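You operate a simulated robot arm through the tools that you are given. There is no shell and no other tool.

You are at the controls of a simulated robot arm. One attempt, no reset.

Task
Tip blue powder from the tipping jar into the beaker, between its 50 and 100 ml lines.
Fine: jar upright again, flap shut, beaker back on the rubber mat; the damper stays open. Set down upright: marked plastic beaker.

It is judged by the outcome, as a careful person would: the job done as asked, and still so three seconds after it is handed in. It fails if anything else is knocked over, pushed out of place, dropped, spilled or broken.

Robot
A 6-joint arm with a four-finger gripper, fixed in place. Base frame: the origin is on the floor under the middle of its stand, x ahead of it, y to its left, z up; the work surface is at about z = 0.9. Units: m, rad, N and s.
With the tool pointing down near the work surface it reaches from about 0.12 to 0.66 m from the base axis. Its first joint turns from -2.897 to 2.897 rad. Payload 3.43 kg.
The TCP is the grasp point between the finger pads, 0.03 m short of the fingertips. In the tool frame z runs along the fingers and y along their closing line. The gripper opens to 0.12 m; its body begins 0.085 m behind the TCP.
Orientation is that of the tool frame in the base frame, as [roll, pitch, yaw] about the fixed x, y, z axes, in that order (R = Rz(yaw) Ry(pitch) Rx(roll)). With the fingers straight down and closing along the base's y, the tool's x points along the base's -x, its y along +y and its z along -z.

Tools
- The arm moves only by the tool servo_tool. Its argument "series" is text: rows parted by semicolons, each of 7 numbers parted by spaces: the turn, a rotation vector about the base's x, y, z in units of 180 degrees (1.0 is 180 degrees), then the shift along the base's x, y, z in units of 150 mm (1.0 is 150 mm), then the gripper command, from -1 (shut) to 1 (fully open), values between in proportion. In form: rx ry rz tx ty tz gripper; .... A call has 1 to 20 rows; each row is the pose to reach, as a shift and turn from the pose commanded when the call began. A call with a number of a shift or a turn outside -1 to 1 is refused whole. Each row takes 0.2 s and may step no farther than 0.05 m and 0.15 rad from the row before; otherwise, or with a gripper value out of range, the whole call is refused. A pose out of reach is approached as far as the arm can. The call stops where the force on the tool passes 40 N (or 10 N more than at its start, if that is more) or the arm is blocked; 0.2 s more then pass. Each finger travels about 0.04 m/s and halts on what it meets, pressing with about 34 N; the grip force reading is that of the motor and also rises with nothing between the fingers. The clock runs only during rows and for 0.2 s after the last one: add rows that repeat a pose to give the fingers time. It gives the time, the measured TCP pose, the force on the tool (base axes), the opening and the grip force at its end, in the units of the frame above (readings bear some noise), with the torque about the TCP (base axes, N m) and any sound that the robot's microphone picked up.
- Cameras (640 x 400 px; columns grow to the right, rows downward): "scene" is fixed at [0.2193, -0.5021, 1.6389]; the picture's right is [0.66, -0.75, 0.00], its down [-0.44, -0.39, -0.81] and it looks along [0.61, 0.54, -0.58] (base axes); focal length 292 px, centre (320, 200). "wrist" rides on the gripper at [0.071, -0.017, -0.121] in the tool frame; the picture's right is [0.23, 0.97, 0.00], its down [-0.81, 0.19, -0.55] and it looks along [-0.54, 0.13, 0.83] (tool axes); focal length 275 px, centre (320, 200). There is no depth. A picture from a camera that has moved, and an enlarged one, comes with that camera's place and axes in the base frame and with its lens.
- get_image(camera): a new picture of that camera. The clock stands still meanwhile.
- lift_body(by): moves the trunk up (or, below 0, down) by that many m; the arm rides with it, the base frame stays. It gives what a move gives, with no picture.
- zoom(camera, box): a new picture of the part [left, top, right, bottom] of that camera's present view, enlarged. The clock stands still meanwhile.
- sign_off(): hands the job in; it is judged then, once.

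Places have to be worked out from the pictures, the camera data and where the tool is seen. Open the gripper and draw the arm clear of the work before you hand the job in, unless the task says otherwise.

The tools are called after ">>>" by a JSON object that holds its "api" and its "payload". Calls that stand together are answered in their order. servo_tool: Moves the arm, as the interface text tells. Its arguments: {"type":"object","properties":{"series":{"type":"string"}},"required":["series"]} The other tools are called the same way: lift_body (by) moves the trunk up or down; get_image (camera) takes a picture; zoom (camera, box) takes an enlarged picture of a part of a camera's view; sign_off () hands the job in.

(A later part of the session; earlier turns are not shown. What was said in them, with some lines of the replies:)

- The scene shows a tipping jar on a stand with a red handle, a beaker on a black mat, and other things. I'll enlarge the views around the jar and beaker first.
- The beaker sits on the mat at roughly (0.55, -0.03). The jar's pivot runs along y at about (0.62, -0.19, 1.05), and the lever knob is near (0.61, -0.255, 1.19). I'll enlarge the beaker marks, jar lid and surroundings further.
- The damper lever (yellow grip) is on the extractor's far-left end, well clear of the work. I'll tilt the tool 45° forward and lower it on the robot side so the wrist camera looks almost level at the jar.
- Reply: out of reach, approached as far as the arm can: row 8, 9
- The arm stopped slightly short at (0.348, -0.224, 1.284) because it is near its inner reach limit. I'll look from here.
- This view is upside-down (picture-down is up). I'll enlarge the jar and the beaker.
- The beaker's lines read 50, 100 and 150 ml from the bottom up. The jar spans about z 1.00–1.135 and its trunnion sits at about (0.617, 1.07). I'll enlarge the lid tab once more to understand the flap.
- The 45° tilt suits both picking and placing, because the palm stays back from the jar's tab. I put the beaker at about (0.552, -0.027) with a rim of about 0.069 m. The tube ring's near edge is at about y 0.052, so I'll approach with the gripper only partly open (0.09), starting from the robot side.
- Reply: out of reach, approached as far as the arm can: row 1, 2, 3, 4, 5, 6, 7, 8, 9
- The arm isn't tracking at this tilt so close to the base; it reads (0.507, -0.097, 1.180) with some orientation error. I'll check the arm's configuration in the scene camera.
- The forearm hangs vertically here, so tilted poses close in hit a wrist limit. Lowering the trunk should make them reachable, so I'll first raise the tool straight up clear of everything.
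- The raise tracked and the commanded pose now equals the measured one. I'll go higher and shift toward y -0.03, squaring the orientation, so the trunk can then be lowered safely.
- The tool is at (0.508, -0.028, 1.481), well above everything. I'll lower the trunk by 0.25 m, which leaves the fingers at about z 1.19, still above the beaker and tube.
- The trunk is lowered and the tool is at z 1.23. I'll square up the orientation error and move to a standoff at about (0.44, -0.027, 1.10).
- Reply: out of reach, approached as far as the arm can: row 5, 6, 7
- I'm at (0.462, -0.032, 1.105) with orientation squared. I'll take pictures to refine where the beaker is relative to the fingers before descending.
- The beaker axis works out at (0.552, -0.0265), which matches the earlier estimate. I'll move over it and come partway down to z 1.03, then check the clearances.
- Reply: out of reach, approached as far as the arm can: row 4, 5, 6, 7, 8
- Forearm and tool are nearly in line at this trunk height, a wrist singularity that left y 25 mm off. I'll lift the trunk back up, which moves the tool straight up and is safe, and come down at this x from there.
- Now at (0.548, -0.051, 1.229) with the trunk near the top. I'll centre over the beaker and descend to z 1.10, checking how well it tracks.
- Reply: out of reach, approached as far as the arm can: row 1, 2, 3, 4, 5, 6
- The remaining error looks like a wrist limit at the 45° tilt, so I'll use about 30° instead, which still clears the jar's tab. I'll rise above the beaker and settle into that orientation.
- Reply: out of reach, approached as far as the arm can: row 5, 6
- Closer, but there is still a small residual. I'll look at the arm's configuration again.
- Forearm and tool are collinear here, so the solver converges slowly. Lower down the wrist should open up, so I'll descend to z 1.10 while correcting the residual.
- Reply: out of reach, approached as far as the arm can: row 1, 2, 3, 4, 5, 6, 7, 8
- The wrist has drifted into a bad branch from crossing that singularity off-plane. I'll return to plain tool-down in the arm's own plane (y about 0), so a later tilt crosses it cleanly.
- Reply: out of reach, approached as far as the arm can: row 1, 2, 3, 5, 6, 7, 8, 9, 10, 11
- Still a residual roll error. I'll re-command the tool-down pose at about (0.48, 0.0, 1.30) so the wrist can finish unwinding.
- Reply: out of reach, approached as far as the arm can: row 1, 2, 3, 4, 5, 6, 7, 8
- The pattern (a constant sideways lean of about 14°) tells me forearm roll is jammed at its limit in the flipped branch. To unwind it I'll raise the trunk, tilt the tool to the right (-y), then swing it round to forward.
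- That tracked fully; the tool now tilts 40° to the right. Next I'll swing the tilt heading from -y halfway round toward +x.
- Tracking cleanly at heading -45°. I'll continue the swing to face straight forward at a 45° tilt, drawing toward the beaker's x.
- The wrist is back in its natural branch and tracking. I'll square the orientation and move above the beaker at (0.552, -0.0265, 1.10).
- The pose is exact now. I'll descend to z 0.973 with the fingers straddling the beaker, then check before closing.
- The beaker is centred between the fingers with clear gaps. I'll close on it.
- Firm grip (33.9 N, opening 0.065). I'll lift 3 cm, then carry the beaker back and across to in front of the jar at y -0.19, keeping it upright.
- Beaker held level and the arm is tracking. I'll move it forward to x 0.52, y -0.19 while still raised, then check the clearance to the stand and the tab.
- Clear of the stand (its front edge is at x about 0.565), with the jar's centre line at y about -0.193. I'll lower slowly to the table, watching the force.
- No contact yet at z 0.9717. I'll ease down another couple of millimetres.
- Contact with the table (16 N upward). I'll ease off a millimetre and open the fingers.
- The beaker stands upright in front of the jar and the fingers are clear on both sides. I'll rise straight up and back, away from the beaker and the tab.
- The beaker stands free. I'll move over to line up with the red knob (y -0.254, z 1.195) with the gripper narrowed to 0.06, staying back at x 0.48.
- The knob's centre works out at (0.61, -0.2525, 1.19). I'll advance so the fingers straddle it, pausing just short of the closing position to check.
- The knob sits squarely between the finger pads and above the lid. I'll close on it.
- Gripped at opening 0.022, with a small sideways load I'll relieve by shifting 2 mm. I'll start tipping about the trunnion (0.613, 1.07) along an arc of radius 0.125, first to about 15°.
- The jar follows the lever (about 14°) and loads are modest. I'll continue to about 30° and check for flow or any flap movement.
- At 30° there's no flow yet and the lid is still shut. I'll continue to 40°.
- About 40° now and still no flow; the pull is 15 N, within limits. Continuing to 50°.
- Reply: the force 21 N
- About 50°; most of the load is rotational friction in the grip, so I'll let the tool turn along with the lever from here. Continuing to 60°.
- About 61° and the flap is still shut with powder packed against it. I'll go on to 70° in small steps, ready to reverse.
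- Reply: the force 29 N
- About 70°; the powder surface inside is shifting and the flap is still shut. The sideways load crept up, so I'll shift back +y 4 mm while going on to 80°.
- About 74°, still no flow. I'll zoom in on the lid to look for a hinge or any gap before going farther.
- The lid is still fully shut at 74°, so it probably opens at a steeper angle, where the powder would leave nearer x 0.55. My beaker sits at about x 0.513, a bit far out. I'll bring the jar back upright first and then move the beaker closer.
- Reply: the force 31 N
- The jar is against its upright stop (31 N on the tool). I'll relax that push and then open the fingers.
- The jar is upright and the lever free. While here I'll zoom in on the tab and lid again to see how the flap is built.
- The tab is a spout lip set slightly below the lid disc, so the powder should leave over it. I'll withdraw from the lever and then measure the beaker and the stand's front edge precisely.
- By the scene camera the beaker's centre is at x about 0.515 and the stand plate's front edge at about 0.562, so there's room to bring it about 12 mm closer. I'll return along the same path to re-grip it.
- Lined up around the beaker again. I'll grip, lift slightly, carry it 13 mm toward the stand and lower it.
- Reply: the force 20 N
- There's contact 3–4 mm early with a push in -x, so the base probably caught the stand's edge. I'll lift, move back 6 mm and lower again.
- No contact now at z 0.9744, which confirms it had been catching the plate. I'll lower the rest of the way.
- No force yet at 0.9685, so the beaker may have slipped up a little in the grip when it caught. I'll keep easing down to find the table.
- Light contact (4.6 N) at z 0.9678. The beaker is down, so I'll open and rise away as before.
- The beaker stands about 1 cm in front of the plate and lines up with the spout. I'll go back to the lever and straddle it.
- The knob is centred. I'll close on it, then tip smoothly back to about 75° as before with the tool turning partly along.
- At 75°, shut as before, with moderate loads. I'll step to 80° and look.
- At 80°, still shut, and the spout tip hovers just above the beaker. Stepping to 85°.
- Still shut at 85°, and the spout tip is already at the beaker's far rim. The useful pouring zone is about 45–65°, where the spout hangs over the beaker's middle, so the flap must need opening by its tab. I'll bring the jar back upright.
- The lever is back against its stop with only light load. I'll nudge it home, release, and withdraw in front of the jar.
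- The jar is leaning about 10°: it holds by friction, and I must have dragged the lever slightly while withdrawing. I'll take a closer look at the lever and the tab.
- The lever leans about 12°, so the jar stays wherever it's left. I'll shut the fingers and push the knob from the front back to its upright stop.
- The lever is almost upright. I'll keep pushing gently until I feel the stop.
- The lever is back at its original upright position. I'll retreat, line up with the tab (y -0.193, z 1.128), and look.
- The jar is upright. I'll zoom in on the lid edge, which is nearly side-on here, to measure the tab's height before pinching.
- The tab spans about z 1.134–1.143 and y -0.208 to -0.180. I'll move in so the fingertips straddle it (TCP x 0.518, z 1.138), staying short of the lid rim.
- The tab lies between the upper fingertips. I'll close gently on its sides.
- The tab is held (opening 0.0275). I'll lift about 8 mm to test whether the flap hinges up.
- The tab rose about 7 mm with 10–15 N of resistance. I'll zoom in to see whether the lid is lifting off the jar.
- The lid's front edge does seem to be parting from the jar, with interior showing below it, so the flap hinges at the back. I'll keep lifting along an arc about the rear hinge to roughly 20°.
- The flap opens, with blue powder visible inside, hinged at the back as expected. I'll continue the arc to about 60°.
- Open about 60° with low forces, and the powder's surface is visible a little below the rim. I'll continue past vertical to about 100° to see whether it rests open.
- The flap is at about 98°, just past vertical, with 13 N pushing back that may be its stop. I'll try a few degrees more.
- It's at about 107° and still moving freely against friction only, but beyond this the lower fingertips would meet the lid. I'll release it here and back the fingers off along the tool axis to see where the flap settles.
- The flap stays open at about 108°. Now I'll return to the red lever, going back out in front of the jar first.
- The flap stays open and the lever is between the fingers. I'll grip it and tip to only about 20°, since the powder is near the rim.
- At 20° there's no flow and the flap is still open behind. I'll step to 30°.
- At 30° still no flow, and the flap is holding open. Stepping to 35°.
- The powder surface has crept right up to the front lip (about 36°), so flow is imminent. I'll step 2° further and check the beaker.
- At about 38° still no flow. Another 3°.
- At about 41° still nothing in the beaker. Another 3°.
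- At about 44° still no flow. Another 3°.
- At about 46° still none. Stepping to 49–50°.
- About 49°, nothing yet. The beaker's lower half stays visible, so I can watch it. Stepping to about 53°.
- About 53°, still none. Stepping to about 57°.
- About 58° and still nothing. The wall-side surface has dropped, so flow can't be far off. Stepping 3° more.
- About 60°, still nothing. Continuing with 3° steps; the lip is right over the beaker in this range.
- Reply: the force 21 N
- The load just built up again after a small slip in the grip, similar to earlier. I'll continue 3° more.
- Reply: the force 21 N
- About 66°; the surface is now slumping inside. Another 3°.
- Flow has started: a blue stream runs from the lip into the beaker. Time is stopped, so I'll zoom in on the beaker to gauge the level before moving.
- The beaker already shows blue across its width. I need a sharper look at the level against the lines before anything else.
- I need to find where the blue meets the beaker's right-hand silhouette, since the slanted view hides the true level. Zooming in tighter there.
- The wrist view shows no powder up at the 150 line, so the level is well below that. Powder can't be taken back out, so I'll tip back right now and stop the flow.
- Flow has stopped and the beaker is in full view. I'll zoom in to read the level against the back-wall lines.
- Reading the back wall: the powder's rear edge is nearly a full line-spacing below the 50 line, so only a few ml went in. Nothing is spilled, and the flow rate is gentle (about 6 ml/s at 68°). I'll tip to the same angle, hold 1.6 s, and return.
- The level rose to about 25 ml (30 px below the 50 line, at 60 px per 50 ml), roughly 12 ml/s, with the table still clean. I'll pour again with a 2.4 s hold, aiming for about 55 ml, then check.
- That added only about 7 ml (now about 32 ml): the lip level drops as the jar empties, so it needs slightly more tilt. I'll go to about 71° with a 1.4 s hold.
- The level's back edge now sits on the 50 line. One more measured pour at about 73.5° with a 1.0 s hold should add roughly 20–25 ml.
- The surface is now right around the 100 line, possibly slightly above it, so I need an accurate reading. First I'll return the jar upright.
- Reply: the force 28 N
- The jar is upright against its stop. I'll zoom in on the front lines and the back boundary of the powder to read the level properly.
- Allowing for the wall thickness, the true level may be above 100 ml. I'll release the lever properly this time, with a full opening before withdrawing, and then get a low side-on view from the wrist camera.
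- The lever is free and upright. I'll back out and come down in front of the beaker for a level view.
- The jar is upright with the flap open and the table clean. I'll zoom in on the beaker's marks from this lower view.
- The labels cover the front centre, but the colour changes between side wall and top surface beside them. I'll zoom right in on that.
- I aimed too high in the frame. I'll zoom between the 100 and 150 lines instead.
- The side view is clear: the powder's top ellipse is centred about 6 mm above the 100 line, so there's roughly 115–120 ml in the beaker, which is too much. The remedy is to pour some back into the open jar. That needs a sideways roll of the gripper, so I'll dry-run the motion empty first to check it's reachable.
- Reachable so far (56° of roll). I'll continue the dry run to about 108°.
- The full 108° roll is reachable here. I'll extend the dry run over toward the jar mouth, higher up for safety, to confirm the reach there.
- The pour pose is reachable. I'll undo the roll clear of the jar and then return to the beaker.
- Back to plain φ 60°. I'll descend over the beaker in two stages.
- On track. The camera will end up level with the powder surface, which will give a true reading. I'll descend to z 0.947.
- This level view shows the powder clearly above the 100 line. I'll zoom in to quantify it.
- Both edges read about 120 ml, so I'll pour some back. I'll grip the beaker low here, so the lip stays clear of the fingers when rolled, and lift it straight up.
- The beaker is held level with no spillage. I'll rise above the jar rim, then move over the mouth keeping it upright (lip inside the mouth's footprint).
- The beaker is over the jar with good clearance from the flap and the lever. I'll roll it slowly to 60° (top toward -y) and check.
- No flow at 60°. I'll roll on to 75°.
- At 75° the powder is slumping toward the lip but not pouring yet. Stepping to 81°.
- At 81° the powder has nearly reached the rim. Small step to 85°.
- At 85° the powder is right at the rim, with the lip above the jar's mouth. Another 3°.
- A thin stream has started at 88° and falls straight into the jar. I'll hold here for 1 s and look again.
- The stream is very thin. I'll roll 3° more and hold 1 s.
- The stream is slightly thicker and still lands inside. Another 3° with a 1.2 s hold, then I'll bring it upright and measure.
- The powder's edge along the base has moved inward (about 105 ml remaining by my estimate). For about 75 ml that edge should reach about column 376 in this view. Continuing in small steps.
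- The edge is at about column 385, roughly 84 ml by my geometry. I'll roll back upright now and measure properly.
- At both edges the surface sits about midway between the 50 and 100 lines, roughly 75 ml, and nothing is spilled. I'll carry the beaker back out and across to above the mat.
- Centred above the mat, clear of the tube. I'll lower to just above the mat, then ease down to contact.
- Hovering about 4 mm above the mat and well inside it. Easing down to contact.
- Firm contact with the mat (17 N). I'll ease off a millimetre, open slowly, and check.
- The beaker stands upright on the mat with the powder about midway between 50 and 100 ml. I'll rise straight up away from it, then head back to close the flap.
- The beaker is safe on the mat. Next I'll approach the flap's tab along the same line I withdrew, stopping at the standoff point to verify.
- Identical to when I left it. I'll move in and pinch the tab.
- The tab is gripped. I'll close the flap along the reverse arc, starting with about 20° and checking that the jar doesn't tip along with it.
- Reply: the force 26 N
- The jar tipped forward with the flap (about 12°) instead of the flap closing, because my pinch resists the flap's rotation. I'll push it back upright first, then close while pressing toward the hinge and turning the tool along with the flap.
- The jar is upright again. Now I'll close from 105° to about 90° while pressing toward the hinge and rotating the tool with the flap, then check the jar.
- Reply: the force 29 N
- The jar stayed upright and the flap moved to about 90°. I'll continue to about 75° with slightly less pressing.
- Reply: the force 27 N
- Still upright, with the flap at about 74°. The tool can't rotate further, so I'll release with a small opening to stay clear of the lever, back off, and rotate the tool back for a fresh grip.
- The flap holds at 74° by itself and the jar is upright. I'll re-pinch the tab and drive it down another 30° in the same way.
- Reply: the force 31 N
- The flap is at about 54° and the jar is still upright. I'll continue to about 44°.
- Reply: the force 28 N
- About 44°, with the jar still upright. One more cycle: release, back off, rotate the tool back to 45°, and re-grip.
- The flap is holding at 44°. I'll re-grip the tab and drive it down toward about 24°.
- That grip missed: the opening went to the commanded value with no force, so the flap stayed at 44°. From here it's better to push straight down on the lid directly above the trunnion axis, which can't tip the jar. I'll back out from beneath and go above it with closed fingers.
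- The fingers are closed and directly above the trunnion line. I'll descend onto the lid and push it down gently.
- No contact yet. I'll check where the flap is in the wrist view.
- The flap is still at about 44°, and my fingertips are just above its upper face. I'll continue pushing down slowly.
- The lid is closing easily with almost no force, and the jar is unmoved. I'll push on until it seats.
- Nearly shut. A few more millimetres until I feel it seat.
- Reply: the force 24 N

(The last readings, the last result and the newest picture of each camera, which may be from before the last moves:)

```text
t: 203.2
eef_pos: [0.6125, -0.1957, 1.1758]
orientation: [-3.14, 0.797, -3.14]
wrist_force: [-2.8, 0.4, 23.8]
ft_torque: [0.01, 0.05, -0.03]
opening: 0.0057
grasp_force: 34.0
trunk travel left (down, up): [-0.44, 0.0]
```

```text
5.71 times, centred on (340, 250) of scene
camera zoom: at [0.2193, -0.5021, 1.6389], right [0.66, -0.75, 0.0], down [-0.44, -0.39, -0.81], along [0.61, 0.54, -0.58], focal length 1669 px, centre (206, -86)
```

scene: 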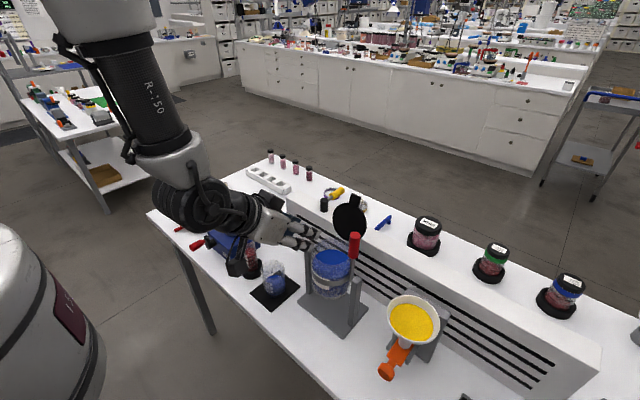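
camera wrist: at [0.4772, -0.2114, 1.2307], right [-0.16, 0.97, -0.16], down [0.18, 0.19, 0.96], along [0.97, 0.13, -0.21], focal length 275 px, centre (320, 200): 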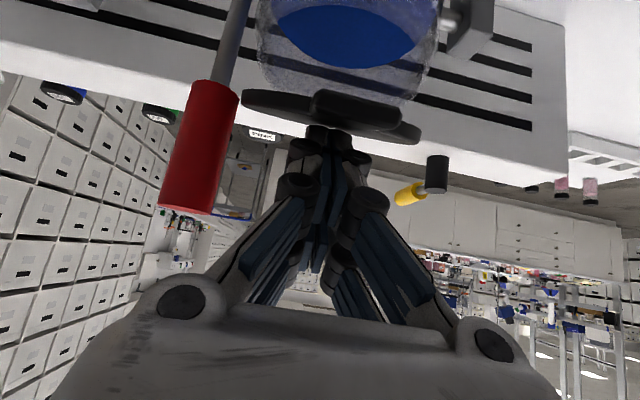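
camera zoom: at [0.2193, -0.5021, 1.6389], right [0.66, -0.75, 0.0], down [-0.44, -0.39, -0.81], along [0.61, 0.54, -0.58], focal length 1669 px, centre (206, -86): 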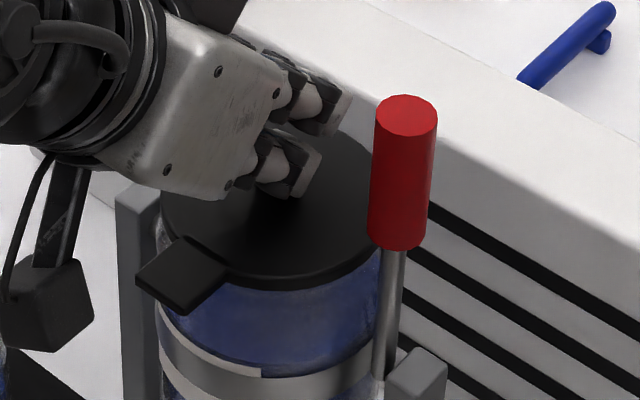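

It's seated (24 N). The lid is shut and the knob is exactly where it started. I'll lift straight up and away from the jar.

>>> {"api": "servo_tool", "payload": {"series": "0 0 0 0 0 0.1 -1; 0 0 0 0 0 0.25 -1; 0 0 0 0 0 0.45 -1; 0 0 0 -0.1 0 0.65 -1; 0 0 0 -0.3 0 0.85 -1; 0 0 0 -0.55 0 1 -1; 0 0 0 -0.8 0 1 -1; 0 0 0 -0.9 0 1 -0.5; 0 0 0 -0.9 0 1 0; 0 0 0 -0.9 0 1 0.5; 0 0 0 -0.9 0 1 0.5"}}

>>> {"api": "get_image", "payload": {"camera": "scene"}}

>>> {"api": "zoom", "payload": {"camera": "scene", "box": [300, 220, 380, 320]}}

>>> {"api": "zoom", "payload": {"camera": "scene", "box": [245, 250, 315, 310]}}

```text
t: 205.6
eef_pos: [0.4778, -0.1937, 1.3221]
orientation: [-3.14, 0.787, -3.141]
wrist_force: [0.1, -0.3, 0.2]
ft_torque: [0.0, -0.01, 0.01]
opening: 0.0657
grasp_force: 0.0
trunk travel left (down, up): [-0.44, 0.0]
```

```text
taken
```

scene: 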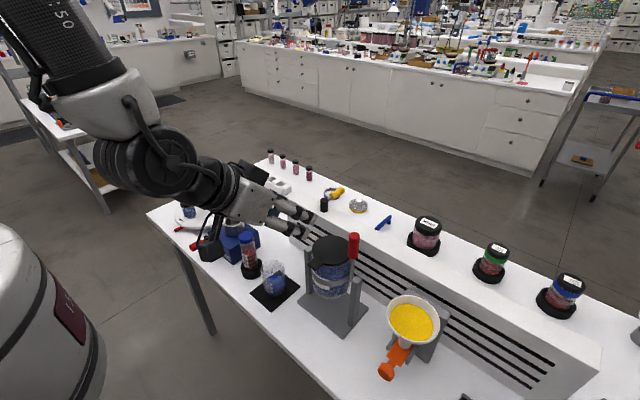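

```text
4.00 times, centred on (340, 270) of scene
camera zoom: at [0.2193, -0.5021, 1.6389], right [0.66, -0.75, 0.0], down [-0.44, -0.39, -0.81], along [0.61, 0.54, -0.58], focal length 1168 px, centre (240, -80)
```

zoom: 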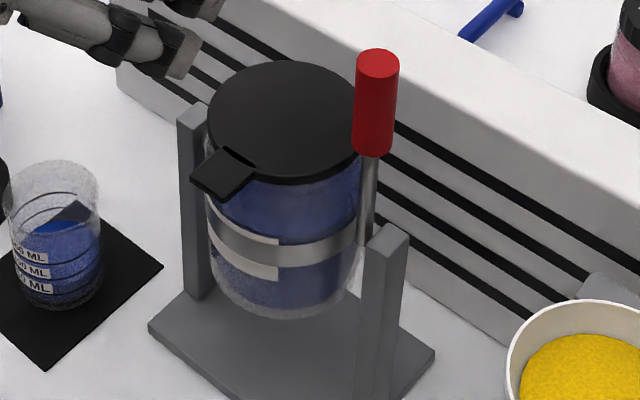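

```text
6.67 times, centred on (280, 280) of scene
camera zoom: at [0.2193, -0.5021, 1.6389], right [0.66, -0.75, 0.0], down [-0.44, -0.39, -0.81], along [0.61, 0.54, -0.58], focal length 1948 px, centre (587, -333)
```

zoom: 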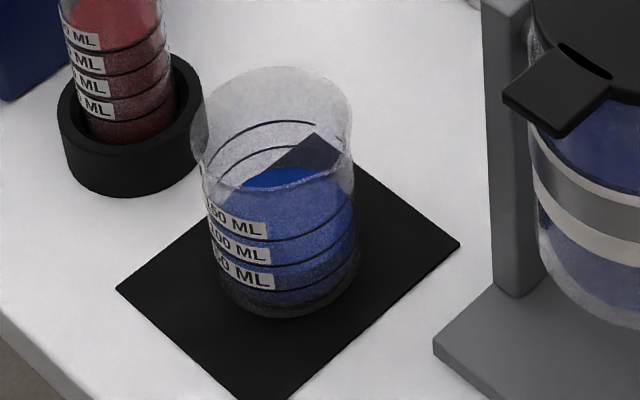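

The lid is shut and the beaker is on the mat. I'll compare the lever with the original picture using the same enlarged box, and check the beaker's level once more.

>>> {"api": "zoom", "payload": {"camera": "scene", "box": [305, 225, 365, 275]}}

>>> {"api": "zoom", "payload": {"camera": "scene", "box": [262, 258, 298, 280]}}

>>> {"api": "zoom", "payload": {"camera": "scene", "box": [262, 270, 298, 300]}}

```text
8.00 times, centred on (335, 250) of scene
camera zoom: at [0.2193, -0.5021, 1.6389], right [0.66, -0.75, 0.0], down [-0.44, -0.39, -0.81], along [0.61, 0.54, -0.58], focal length 2337 px, centre (200, -200)
```

zoom: 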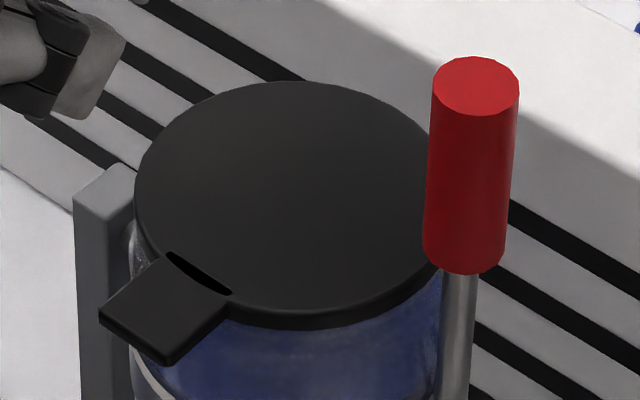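

```text
16.00 times, centred on (280, 269) of scene
camera zoom: at [0.2193, -0.5021, 1.6389], right [0.66, -0.75, 0.0], down [-0.44, -0.39, -0.81], along [0.61, 0.54, -0.58], focal length 4674 px, centre (960, -904)
```

zoom: 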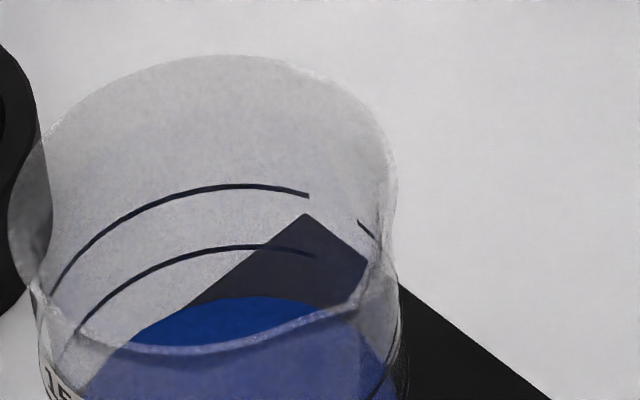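

```text
13.33 times, centred on (280, 285) of scene
camera zoom: at [0.2193, -0.5021, 1.6389], right [0.66, -0.75, 0.0], down [-0.44, -0.39, -0.81], along [0.61, 0.54, -0.58], focal length 3895 px, centre (853, -933)
```

zoom: 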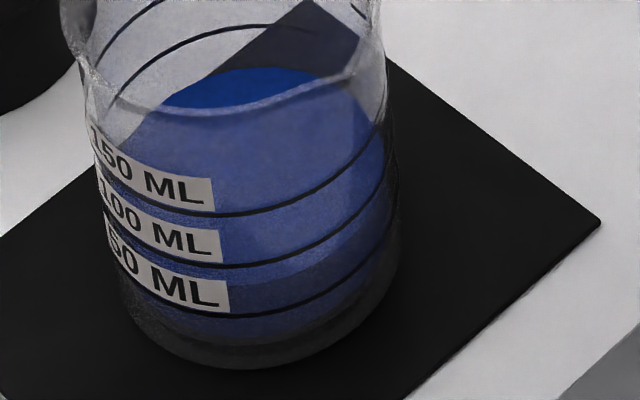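

The powder sits at roughly 70–75 ml. The lever is about 1° short of its original position, so I'll nudge the knob to its stop from the front with closed fingers, as I did before.

>>> {"api": "servo_tool", "payload": {"series": "0 0 0 0 -0.1 -0.1 -0.2; 0 0 0 0 -0.2 -0.3 -0.6; 0 0 0 0 -0.3 -0.5 -1; 0 0 0 0 -0.402 -0.7 -1; 0 0 0 0.05 -0.402 -0.844 -1; 0 0 0 0.15 -0.402 -0.844 -1; 0 0 0 0.3 -0.402 -0.844 -1; 0 0 0 0.42 -0.402 -0.844 -1; 0 0 0 0.5 -0.402 -0.844 -1; 0 0 0 0.55 -0.402 -0.844 -1; 0 0 0 0.57 -0.402 -0.844 -1; 0 0 0 0.57 -0.402 -0.844 -1"}}

>>> {"api": "zoom", "payload": {"camera": "scene", "box": [305, 225, 365, 275]}}

```text
t: 208.2
eef_pos: [0.5637, -0.2552, 1.196]
orientation: [3.141, 0.789, 3.141]
wrist_force: [-1.9, 0.1, -0.7]
ft_torque: [0.01, 0.04, 0.01]
opening: 0.0002
grasp_force: 33.3
trunk travel left (down, up): [-0.44, 0.0]
```

```text
8.00 times, centred on (335, 250) of scene
camera zoom: at [0.2193, -0.5021, 1.6389], right [0.66, -0.75, 0.0], down [-0.44, -0.39, -0.81], along [0.61, 0.54, -0.58], focal length 2337 px, centre (200, -200)
```

zoom: 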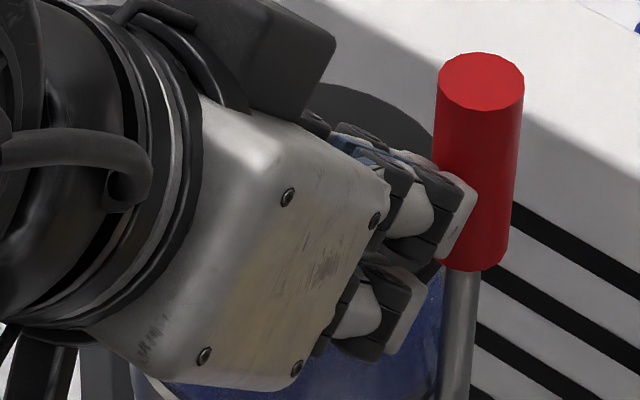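

The knob now matches the original picture exactly. I'll withdraw straight back, rise clear, and open the gripper.

>>> {"api": "servo_tool", "payload": {"series": "0 0 0 -0.15 0 0 -1; 0 0 0 -0.35 0 0 -1; 0 0 0 -0.55 0 0.05 -1; 0 0 0 -0.65 0 0.2 -1; 0 0 0 -0.68 0 0.4 -0.5; 0 0 0 -0.68 0 0.6 0; 0 0 0 -0.68 0 0.8 0.5; 0 0 0 -0.68 0 1 1; 0 0 0 -0.68 0 1 1; 0 0 0 -0.68 0 1 1; 0 0 0 -0.68 0 1 1; 0 0 0 -0.68 0 1 1; 0 0 0 -0.68 0 1 1"}}

>>> {"api": "get_image", "payload": {"camera": "scene"}}

>>> {"api": "zoom", "payload": {"camera": "scene", "box": [305, 225, 365, 275]}}

>>> {"api": "zoom", "payload": {"camera": "scene", "box": [220, 230, 400, 360]}}

>>> {"api": "get_image", "payload": {"camera": "wrist"}}

```text
t: 211.0
eef_pos: [0.4622, -0.2559, 1.3462]
orientation: [3.141, 0.786, 3.141]
wrist_force: [0.0, -0.2, 0.4]
ft_torque: [-0.01, 0.0, 0.01]
opening: 0.1198
grasp_force: 0.1
trunk travel left (down, up): [-0.44, 0.0]
```

```text
taken
```

scene: 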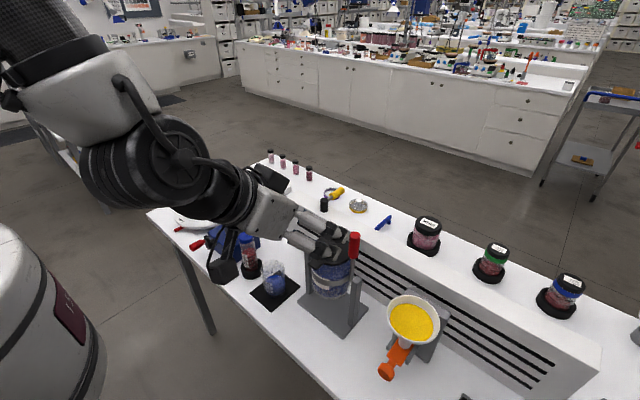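

```text
8.00 times, centred on (335, 250) of scene
camera zoom: at [0.2193, -0.5021, 1.6389], right [0.66, -0.75, 0.0], down [-0.44, -0.39, -0.81], along [0.61, 0.54, -0.58], focal length 2337 px, centre (200, -200)
```

zoom: 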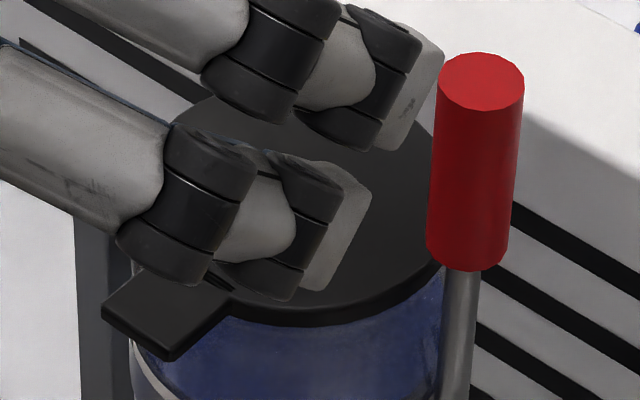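

```text
3.08 times, centred on (310, 295) of scene
camera zoom: at [0.2193, -0.5021, 1.6389], right [0.66, -0.75, 0.0], down [-0.44, -0.39, -0.81], along [0.61, 0.54, -0.58], focal length 899 px, centre (351, -92)
```

zoom: 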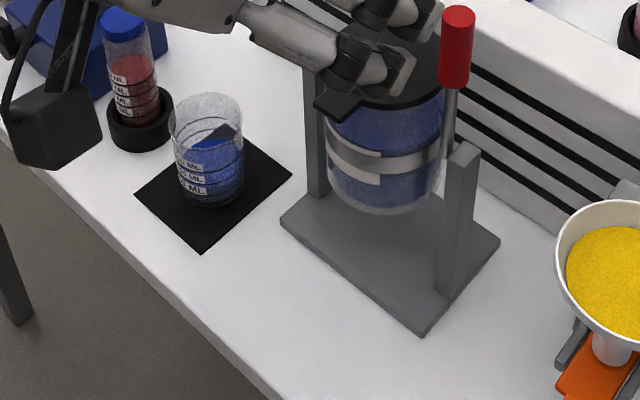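

```text
taken
camera wrist: at [0.3261, -0.2718, 1.3795], right [-0.16, 0.97, -0.16], down [0.18, 0.19, 0.96], along [0.97, 0.13, -0.21], focal length 275 px, centre (320, 200)
```

wrist: 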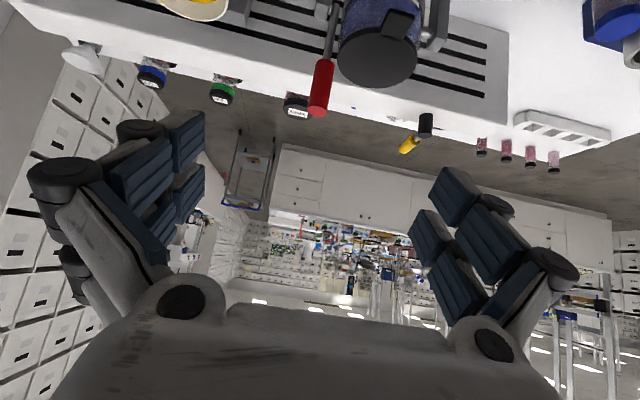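

Jar upright with lid shut, beaker on the mat at about 70–75 ml, damper lever untouched and table clean. I'll lift the arm a little farther clear before handing in.

>>> {"api": "servo_tool", "payload": {"series": "0 0 0 0 0 0.2 1; 0 0 0 0 -0.1 0.45 1; 0 0 0 0 -0.2 0.7 1; 0 0 0 0 -0.2 0.7 1"}}

>>> {"api": "zoom", "payload": {"camera": "scene", "box": [140, 150, 480, 380]}}

```text
t: 212.0
eef_pos: [0.4615, -0.2868, 1.4515]
orientation: [3.139, 0.786, 3.141]
wrist_force: [-0.2, -0.9, -0.1]
ft_torque: [0.03, 0.0, -0.01]
opening: 0.12
grasp_force: 0.0
trunk travel left (down, up): [-0.44, 0.0]
```

```text
1.74 times, centred on (310, 265) of scene
camera zoom: at [0.2193, -0.5021, 1.6389], right [0.66, -0.75, 0.0], down [-0.44, -0.39, -0.81], along [0.61, 0.54, -0.58], focal length 508 px, centre (337, 87)
```

zoom: 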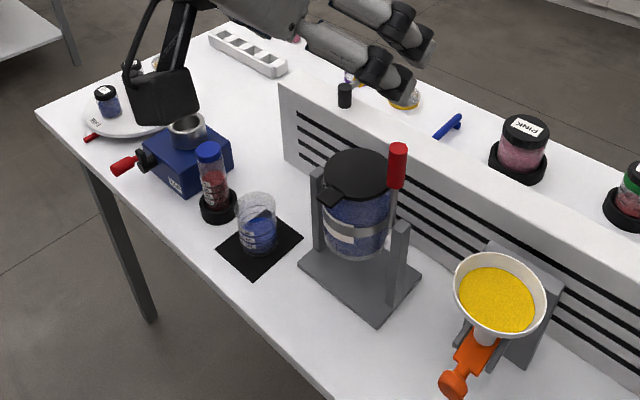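

The final view shows everything in place: jar upright with flap shut, beaker upright on its mat between the 50 and 100 ml lines, and nothing disturbed or spilled. Handing in.

>>> {"api": "sign_off", "payload": {}}

```text
The job is handed in.
```

The beaker is back upright on the rubber mat with about 70–75 ml of blue powder in it. That figure is my reading of the camera views against the 50 and 100 ml lines. I've handed the job in but haven't seen a verdict.

- **Jar:** it is upright against its stop, and the lever matches its position in the first pictures. The flap is shut and pressed home.
- **Damper:** I never touched it, and its lever looks unchanged.
- **Spills:** I saw no powder on the table, the stand or the mat in the final views.

Three things went differently from a straight pour:

- **Overfill:** my last pour took the beaker to about 120 ml, so I tipped the excess back into the open jar until the level sat midway between the lines.
- **Flap:** it does not open on its own when the jar tips. I opened it by its tab before pouring and closed it again afterwards.
- **Beaker placement:** while I was moving the beaker up to the jar, its base caught the edge of the jar's stand once. I lifted it clear and set it down again, and nothing was knocked or moved.
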